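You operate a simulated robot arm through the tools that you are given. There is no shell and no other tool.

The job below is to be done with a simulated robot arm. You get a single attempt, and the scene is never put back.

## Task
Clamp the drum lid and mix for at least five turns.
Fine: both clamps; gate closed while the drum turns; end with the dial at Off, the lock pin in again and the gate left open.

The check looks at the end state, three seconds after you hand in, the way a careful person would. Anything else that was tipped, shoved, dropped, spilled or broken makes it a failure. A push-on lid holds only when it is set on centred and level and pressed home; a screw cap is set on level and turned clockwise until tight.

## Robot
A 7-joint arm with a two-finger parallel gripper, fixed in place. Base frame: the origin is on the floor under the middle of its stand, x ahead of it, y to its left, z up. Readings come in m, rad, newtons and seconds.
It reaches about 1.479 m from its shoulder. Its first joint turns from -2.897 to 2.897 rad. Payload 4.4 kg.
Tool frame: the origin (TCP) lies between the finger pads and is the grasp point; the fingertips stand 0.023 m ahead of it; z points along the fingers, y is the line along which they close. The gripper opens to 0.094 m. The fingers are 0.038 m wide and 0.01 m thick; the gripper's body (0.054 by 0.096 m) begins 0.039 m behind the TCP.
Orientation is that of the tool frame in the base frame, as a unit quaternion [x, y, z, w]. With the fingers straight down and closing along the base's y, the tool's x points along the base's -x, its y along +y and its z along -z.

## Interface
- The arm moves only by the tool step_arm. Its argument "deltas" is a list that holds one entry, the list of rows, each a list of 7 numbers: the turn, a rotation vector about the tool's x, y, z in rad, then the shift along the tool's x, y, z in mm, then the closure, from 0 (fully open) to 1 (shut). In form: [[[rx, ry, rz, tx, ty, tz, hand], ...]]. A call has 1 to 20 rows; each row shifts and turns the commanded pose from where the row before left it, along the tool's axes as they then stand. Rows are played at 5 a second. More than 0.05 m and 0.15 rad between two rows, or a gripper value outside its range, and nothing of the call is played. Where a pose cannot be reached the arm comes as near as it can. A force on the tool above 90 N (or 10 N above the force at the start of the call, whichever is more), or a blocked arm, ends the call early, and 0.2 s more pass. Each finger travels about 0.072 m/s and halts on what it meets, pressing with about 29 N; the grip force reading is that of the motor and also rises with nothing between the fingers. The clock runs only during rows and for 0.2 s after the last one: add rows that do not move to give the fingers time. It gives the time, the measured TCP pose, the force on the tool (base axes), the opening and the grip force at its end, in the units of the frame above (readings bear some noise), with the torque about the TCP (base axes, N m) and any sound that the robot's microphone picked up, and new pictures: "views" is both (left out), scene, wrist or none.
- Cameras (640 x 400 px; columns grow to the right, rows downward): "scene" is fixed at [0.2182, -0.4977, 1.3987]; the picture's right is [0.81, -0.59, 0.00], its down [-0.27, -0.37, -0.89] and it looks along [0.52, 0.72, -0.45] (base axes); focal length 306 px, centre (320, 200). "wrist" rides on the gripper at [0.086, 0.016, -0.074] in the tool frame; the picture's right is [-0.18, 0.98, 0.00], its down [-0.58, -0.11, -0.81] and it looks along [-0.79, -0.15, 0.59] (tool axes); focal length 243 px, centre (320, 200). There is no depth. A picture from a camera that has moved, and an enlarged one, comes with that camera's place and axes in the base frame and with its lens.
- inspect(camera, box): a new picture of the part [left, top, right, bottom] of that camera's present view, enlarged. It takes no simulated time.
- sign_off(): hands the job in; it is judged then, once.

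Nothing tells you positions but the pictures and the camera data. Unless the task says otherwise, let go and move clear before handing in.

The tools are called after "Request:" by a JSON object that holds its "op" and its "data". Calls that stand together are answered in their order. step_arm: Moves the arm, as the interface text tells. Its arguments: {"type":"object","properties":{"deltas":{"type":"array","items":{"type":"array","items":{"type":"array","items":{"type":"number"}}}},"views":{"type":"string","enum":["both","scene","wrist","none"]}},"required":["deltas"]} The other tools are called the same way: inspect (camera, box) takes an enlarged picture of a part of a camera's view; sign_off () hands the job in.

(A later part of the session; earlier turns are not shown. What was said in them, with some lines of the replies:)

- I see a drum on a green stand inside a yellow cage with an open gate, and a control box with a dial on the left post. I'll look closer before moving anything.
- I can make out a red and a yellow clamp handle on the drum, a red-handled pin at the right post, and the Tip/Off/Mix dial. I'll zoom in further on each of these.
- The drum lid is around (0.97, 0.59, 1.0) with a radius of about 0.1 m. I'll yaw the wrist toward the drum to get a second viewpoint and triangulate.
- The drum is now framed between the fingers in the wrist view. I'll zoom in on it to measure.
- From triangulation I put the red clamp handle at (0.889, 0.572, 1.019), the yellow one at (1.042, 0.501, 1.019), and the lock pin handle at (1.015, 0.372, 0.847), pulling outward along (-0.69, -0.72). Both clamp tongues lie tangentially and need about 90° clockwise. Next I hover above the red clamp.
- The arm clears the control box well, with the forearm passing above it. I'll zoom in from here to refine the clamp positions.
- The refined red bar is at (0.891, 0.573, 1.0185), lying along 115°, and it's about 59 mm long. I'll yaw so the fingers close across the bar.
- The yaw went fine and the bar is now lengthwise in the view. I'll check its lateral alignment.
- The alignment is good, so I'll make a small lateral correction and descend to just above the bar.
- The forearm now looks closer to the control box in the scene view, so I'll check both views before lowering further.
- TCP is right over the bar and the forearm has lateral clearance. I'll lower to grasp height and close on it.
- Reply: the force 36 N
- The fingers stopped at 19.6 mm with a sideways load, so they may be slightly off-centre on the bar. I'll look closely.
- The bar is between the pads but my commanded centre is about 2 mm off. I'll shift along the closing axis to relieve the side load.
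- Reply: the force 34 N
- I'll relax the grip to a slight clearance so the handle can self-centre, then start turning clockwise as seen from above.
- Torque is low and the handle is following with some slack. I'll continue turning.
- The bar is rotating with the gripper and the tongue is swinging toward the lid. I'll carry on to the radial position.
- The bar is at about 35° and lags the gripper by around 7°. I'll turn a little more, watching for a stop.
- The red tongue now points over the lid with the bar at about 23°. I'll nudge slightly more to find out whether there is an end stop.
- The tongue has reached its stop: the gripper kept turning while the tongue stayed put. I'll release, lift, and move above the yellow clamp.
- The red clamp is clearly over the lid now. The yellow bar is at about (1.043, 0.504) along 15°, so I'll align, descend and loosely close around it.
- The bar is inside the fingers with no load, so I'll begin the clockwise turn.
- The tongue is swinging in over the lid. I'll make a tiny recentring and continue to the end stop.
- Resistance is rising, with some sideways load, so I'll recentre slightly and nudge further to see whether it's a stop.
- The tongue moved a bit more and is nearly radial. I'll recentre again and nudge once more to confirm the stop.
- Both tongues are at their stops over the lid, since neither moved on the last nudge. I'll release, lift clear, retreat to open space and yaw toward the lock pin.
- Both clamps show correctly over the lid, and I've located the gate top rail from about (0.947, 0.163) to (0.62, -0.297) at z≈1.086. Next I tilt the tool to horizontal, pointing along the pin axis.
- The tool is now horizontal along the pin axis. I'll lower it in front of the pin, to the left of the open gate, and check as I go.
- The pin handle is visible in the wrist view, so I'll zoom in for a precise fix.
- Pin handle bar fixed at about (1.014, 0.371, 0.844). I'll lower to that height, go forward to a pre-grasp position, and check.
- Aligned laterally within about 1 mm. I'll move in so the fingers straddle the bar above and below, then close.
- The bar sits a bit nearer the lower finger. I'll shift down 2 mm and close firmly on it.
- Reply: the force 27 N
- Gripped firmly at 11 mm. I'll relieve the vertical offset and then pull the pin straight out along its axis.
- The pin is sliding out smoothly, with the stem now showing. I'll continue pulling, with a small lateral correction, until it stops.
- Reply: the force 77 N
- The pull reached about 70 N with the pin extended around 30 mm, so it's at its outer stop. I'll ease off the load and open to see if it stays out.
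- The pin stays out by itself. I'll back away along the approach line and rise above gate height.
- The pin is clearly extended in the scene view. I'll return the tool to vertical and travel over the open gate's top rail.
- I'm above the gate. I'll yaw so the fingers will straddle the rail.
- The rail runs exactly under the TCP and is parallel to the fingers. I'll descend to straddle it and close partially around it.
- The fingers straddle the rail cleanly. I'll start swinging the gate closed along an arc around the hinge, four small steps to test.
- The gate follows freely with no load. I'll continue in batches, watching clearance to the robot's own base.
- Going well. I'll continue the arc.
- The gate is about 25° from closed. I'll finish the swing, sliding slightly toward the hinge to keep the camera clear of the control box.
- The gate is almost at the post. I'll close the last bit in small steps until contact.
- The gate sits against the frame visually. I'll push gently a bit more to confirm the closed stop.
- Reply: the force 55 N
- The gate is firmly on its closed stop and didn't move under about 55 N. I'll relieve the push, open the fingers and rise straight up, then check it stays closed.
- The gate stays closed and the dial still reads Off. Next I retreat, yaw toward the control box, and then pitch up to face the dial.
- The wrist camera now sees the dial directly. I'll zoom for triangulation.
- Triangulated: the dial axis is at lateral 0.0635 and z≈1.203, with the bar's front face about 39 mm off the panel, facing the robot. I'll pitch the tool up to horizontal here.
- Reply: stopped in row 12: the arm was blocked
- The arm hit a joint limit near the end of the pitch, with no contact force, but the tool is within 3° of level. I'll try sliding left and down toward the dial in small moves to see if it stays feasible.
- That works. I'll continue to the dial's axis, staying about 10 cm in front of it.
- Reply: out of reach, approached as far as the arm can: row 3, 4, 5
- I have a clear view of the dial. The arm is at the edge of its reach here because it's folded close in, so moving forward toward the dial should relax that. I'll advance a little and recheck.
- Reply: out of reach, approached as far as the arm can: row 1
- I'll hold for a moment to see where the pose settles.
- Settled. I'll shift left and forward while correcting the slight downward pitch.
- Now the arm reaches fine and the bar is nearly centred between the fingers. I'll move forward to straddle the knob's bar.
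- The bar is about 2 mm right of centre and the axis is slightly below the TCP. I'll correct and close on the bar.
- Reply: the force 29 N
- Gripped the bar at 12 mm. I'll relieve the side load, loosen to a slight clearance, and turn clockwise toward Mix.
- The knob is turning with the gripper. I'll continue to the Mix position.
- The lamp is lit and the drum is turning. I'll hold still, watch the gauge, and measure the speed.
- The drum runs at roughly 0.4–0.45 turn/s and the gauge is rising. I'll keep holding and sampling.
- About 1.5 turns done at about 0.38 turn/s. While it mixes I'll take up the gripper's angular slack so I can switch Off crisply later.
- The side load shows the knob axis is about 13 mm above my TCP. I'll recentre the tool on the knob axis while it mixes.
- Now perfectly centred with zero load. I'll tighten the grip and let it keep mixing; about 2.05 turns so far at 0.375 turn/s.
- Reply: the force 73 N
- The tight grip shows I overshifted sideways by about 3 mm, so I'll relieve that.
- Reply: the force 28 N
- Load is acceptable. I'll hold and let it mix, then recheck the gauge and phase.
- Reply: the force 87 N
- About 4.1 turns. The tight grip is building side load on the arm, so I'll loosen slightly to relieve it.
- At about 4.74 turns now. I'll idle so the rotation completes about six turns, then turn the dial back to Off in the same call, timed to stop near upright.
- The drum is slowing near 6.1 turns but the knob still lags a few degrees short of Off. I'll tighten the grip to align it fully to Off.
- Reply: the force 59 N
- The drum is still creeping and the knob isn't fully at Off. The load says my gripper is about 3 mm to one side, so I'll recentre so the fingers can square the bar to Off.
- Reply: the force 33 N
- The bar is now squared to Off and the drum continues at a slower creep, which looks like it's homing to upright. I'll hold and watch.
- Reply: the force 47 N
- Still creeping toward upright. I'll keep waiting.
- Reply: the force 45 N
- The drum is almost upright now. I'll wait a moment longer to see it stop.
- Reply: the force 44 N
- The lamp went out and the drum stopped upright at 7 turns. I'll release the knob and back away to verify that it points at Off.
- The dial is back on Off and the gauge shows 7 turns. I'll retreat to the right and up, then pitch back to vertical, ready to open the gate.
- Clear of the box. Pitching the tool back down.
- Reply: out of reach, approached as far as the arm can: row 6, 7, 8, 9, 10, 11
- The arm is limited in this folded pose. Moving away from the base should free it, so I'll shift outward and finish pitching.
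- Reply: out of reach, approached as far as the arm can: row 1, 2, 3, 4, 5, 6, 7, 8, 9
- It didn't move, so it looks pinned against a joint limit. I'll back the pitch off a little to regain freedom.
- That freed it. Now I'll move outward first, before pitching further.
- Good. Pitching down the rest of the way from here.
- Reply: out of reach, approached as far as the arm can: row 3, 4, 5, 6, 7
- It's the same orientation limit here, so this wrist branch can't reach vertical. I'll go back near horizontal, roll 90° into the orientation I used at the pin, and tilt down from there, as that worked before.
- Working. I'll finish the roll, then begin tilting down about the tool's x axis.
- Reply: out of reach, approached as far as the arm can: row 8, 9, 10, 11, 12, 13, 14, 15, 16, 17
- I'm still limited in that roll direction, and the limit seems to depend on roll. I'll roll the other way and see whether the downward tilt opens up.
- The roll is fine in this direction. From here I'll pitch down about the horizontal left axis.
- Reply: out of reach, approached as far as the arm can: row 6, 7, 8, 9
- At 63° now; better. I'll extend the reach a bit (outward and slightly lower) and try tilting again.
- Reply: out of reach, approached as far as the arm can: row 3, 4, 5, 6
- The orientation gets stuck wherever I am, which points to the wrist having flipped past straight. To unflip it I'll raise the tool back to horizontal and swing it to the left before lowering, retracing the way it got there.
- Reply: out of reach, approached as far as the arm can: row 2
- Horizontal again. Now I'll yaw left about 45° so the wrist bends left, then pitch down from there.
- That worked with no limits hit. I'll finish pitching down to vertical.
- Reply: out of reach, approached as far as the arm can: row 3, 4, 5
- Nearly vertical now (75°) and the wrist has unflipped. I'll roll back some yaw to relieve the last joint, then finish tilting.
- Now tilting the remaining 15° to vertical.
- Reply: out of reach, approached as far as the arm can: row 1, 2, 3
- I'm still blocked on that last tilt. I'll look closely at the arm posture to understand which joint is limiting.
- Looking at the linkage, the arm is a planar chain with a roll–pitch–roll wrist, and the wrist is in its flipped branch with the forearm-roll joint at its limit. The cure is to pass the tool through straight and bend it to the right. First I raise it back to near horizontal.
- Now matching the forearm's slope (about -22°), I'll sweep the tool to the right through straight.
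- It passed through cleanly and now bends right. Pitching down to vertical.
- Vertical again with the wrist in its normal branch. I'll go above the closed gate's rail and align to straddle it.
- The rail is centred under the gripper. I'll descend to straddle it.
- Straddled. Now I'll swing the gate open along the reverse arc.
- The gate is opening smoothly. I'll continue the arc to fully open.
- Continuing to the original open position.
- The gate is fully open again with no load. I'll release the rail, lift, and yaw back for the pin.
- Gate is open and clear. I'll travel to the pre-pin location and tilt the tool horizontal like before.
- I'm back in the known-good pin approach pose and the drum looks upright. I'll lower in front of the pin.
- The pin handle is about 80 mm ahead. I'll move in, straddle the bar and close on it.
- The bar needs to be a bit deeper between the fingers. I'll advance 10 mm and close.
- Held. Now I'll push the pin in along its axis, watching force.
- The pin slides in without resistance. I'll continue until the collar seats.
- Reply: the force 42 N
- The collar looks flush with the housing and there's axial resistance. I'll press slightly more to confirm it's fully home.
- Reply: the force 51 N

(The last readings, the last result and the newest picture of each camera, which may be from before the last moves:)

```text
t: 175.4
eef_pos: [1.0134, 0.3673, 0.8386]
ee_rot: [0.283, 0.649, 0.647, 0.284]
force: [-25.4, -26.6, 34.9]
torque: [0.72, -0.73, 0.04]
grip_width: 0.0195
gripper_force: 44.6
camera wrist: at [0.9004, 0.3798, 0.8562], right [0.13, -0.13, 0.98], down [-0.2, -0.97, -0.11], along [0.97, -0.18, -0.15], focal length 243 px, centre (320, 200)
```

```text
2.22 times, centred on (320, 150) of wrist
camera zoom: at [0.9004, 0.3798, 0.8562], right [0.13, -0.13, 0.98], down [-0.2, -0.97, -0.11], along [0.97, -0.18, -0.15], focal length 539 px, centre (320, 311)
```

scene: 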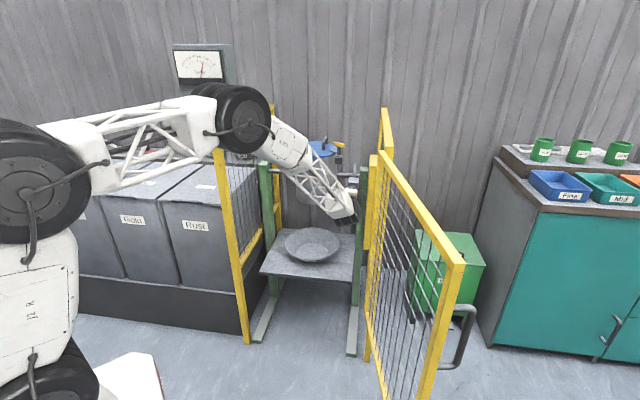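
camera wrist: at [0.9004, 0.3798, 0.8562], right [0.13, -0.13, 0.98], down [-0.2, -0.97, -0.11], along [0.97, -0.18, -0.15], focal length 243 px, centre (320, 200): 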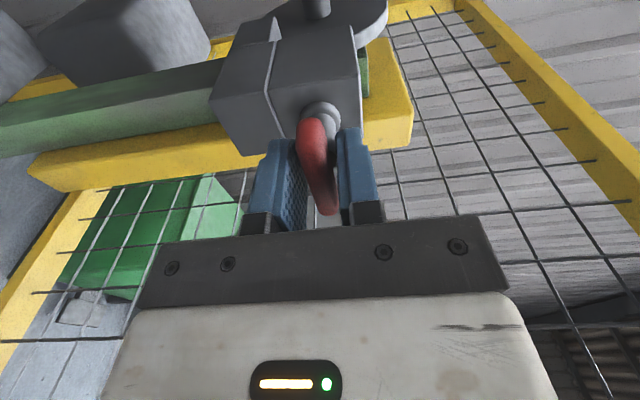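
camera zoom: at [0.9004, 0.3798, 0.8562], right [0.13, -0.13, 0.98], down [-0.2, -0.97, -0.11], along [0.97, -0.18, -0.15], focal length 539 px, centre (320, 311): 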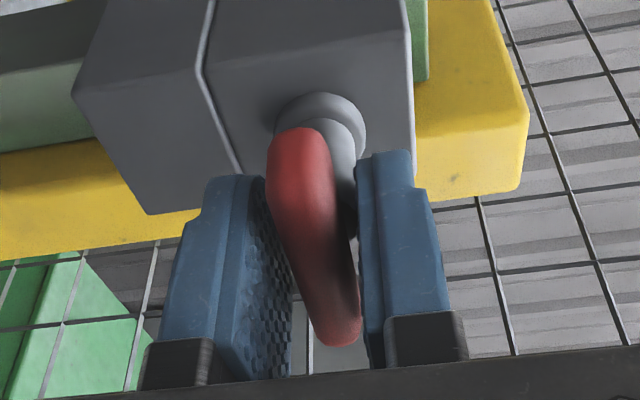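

The fingers slid over the bar without the pin moving, and its position matches the original seated view. I'll relieve the load, open fully, then retreat straight back.

Request:
{"op": "step_arm", "data": {"deltas": [[[0, 0, 0, 0, 1.5, -2, 1], [0, 0, 0, 0, 0, 0, 0.7], [0, 0, 0, 0, 0, 0, 0.4], [0, 0, 0, 0, 0, 0, 0.2], [0, 0, 0, 0, 0, 0, 0], [0, 0, 0, 0, 0, 0, 0], [0, 0, 0, 0, 0, -30, 0], [0, 0, 0, 0, 0, -40, 0], [0, 0, 0, 0, 0, 0, 0]]]}}

Request:
{"op": "inspect", "data": {"camera": "wrist", "box": [200, 0, 440, 200]}}

Request:
{"op": "inspect", "data": {"camera": "scene", "box": [320, 150, 400, 210]}}

```text
t: 177.4
eef_pos: [0.9604, 0.3173, 0.838]
ee_rot: [0.283, 0.65, 0.647, 0.282]
force: [0.1, -0.4, 0.1]
torque: [-0.04, -0.01, -0.03]
grip_width: 0.094
gripper_force: 0.0
camera wrist: at [0.8452, 0.3297, 0.855], right [0.13, -0.13, 0.98], down [-0.2, -0.97, -0.11], along [0.97, -0.18, -0.15], focal length 243 px, centre (320, 200)
```

scene: 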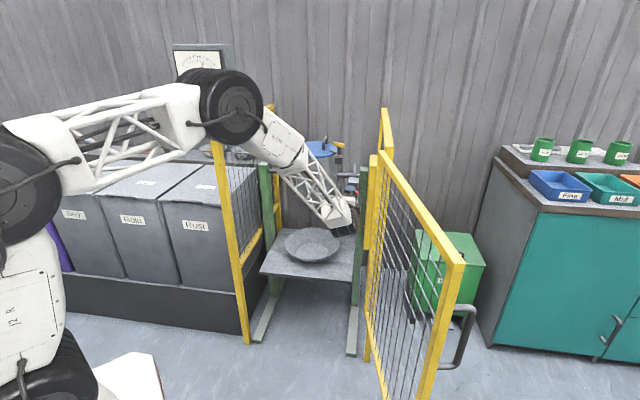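
wrist: 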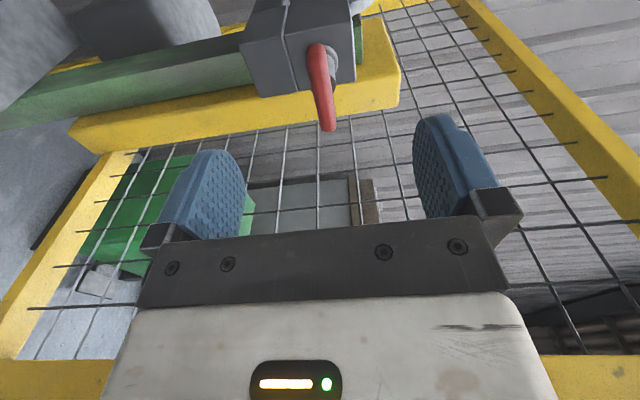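

```text
2.00 times, centred on (320, 100) of wrist
camera zoom: at [0.8452, 0.3297, 0.855], right [0.13, -0.13, 0.98], down [-0.2, -0.97, -0.11], along [0.97, -0.18, -0.15], focal length 485 px, centre (320, 400)
```

zoom: 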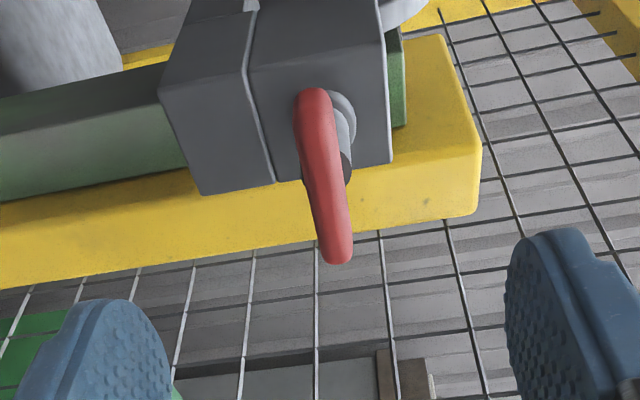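

```text
6.67 times, centred on (360, 180) of scene
camera zoom: at [0.2182, -0.4977, 1.3987], right [0.81, -0.59, 0.0], down [-0.27, -0.37, -0.89], along [0.52, 0.72, -0.45], focal length 2036 px, centre (53, 333)
```

zoom: 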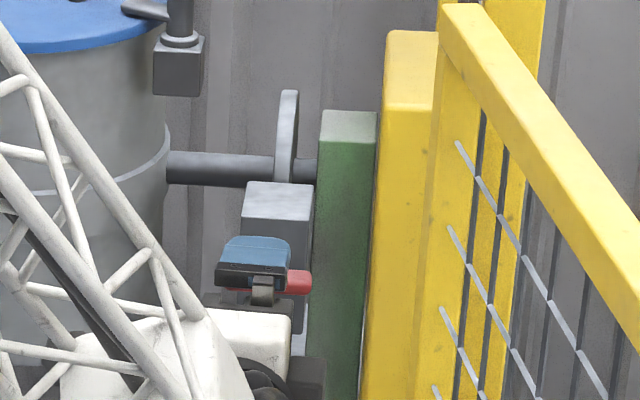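

The pin handle matches its original seated position. I'll retreat along the same path and rise clear.

Request:
{"op": "step_arm", "data": {"deltas": [[[0, 0, 0, 0, 0, -40, 0], [0, 0, 0, 8, 0, -40, 0], [0, 0, 0, 10, 30, -20, 0], [0, 0, 0, 5, 45, 0, 0], [0, 0, 0, 0, 45, 0, 0], [0, 0, 0, 0, 45, 0, 0], [0, 0, 0, 0, 45, 0, 0], [0, 0, 0, 0, 45, 0, 0], [0, 0, 0, 0, 45, 0, 0], [0, 0, 0, 0, 45, 0, 0], [0, 0, 0, 0, 45, 0, 0], [0, 0, 0, 0, 30, 0, 0], [0, 0, 0, 0, 0, 0, 0]]]}}

Request:
{"op": "inspect", "data": {"camera": "scene", "box": [280, 120, 400, 220]}}

Request:
{"op": "inspect", "data": {"camera": "scene", "box": [330, 155, 394, 215]}}

```text
t: 180.2
eef_pos: [0.8713, 0.2686, 1.2621]
ee_rot: [0.283, 0.649, 0.648, 0.281]
force: [0.2, -0.3, 0.6]
torque: [0.01, -0.02, -0.04]
grip_width: 0.094
gripper_force: 0.0
camera wrist: at [0.7579, 0.2811, 1.2786], right [0.13, -0.13, 0.98], down [-0.2, -0.97, -0.11], along [0.97, -0.18, -0.15], focal length 243 px, centre (320, 200)
```

scene: 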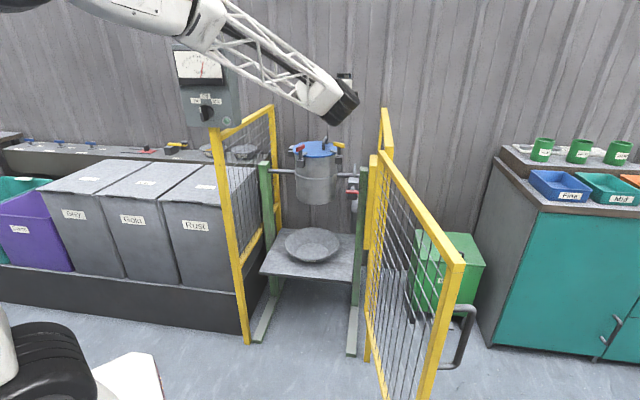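
wrist: 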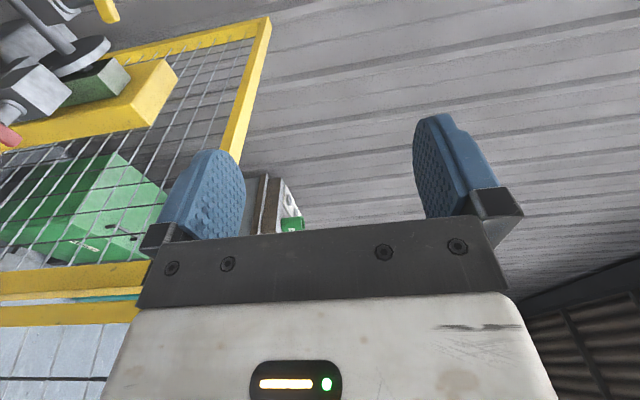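

```text
4.00 times, centred on (340, 170) of scene
camera zoom: at [0.2182, -0.4977, 1.3987], right [0.81, -0.59, 0.0], down [-0.27, -0.37, -0.89], along [0.52, 0.72, -0.45], focal length 1222 px, centre (240, 320)
```

zoom: 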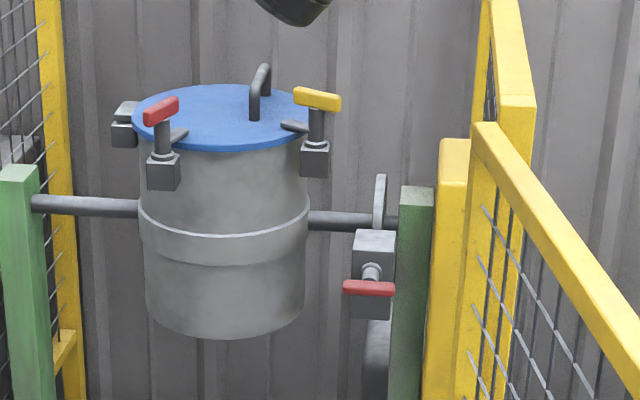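

```text
6.67 times, centred on (362, 185) of scene
camera zoom: at [0.2182, -0.4977, 1.3987], right [0.81, -0.59, 0.0], down [-0.27, -0.37, -0.89], along [0.52, 0.72, -0.45], focal length 2036 px, centre (40, 300)
```

zoom: 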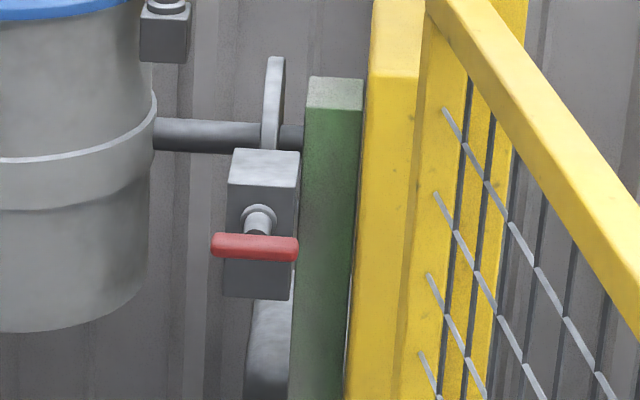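

The pin handle is in exactly its original seated position. I'll check the clamps and the dial closely, and back the arm off further.

Request:
{"op": "step_arm", "data": {"deltas": [[[0, 0, 0, 0, 20, -40, 0], [0, 0, 0, 0, 20, -40, 0], [0, 0, 0, 0, 0, -40, 0], [0, 0, 0, 0, 0, 0, 0]]]}}

Request:
{"op": "inspect", "data": {"camera": "scene", "box": [284, 130, 348, 170]}}

Request:
{"op": "inspect", "data": {"camera": "scene", "box": [170, 40, 260, 130]}}

Request:
{"op": "inspect", "data": {"camera": "scene", "box": [340, 100, 500, 400]}}

```text
t: 181.2
eef_pos: [0.7837, 0.1873, 1.2991]
ee_rot: [0.283, 0.65, 0.647, 0.282]
force: [1.3, 0.9, -0.1]
torque: [-0.01, 0.02, 0.0]
grip_width: 0.0939
gripper_force: 0.1
camera wrist: at [0.671, 0.1994, 1.3164], right [0.13, -0.13, 0.98], down [-0.2, -0.97, -0.11], along [0.97, -0.18, -0.15], focal length 243 px, centre (320, 200)
```

scene: 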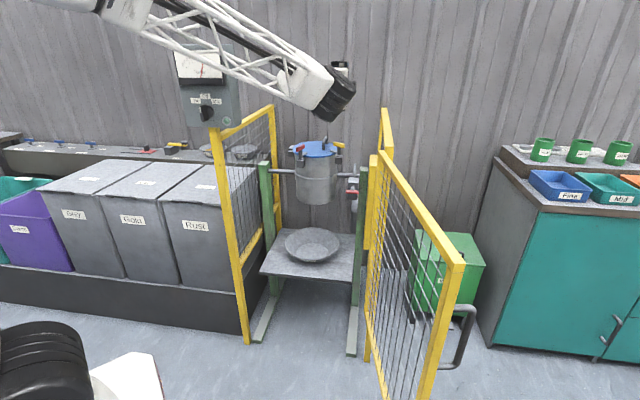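
wrist: 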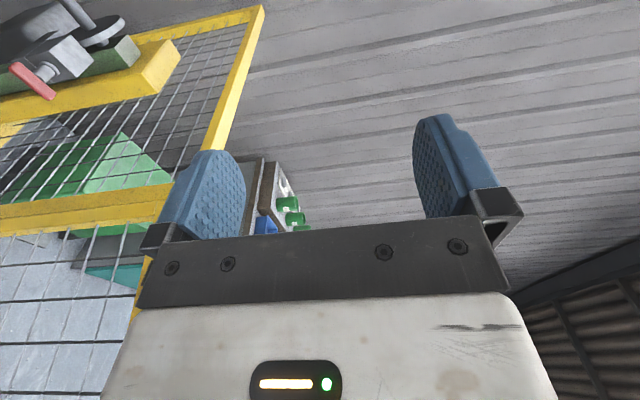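

```text
10.00 times, centred on (316, 150) of scene
camera zoom: at [0.2182, -0.4977, 1.3987], right [0.81, -0.59, 0.0], down [-0.27, -0.37, -0.89], along [0.52, 0.72, -0.45], focal length 3055 px, centre (360, 700)
```

zoom: 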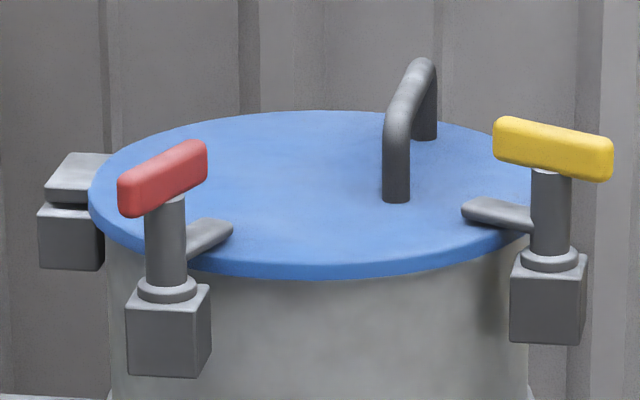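

```text
4.44 times, centred on (215, 85) of scene
camera zoom: at [0.2182, -0.4977, 1.3987], right [0.81, -0.59, 0.0], down [-0.27, -0.37, -0.89], along [0.52, 0.72, -0.45], focal length 1358 px, centre (787, 711)
```

zoom: 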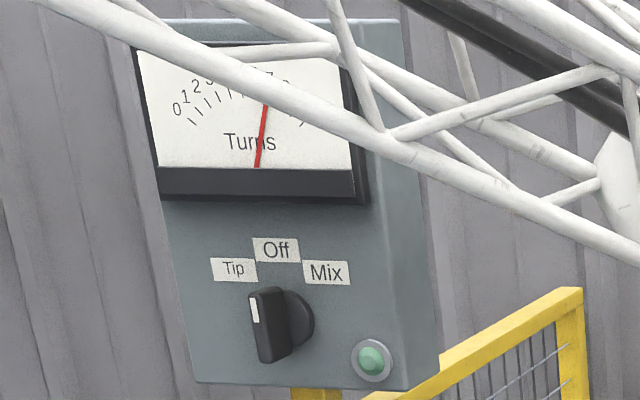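

```text
1.33 times, centred on (420, 250) of scene
camera zoom: at [0.2182, -0.4977, 1.3987], right [0.81, -0.59, 0.0], down [-0.27, -0.37, -0.89], along [0.52, 0.72, -0.45], focal length 407 px, centre (187, 133)
```

zoom: 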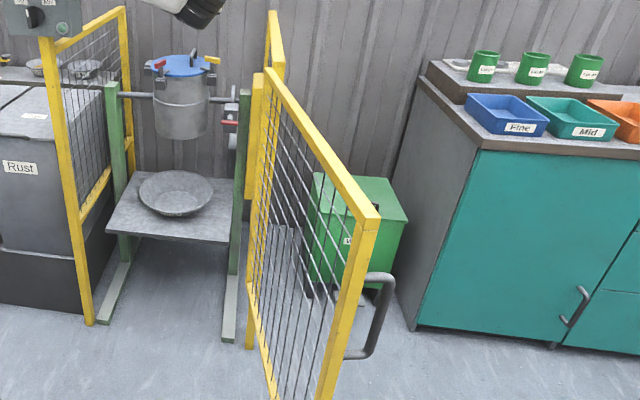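

Everything checks out: both clamp tongues sit over the lid, the gauge reads 7 turns and the dial points at Off. The lock pin is seated as it was at the start, the gate is open, and the arm is clear of everything. I'm handing in.

Request:
{"op": "sign_off", "data": {}}

```text
The job is handed in.
```

The drum lid is clamped and the drum was mixed for 7 turns, and I've handed the job in. The final pictures showed:

- **Clamps:** the red and yellow clamps were both turned to their end stops, with their tongues over the lid.
- **Mixing:** the gate stayed closed the whole time the drum turned. After I set the dial to Off, the drum crept on for about one more turn and stopped upright on its own, perhaps a degree or two off its starting angle.
- **Dial:** it points at Off, in the same position as at the start.
- **Lock pin:** it is pushed fully home, and its handle is back where it was at the start.
- **Gate:** it is open, slightly wider than it was at the start.

I saw nothing else tipped, moved or spilled. The arm has let go of everything and stands clear in front of the cage.
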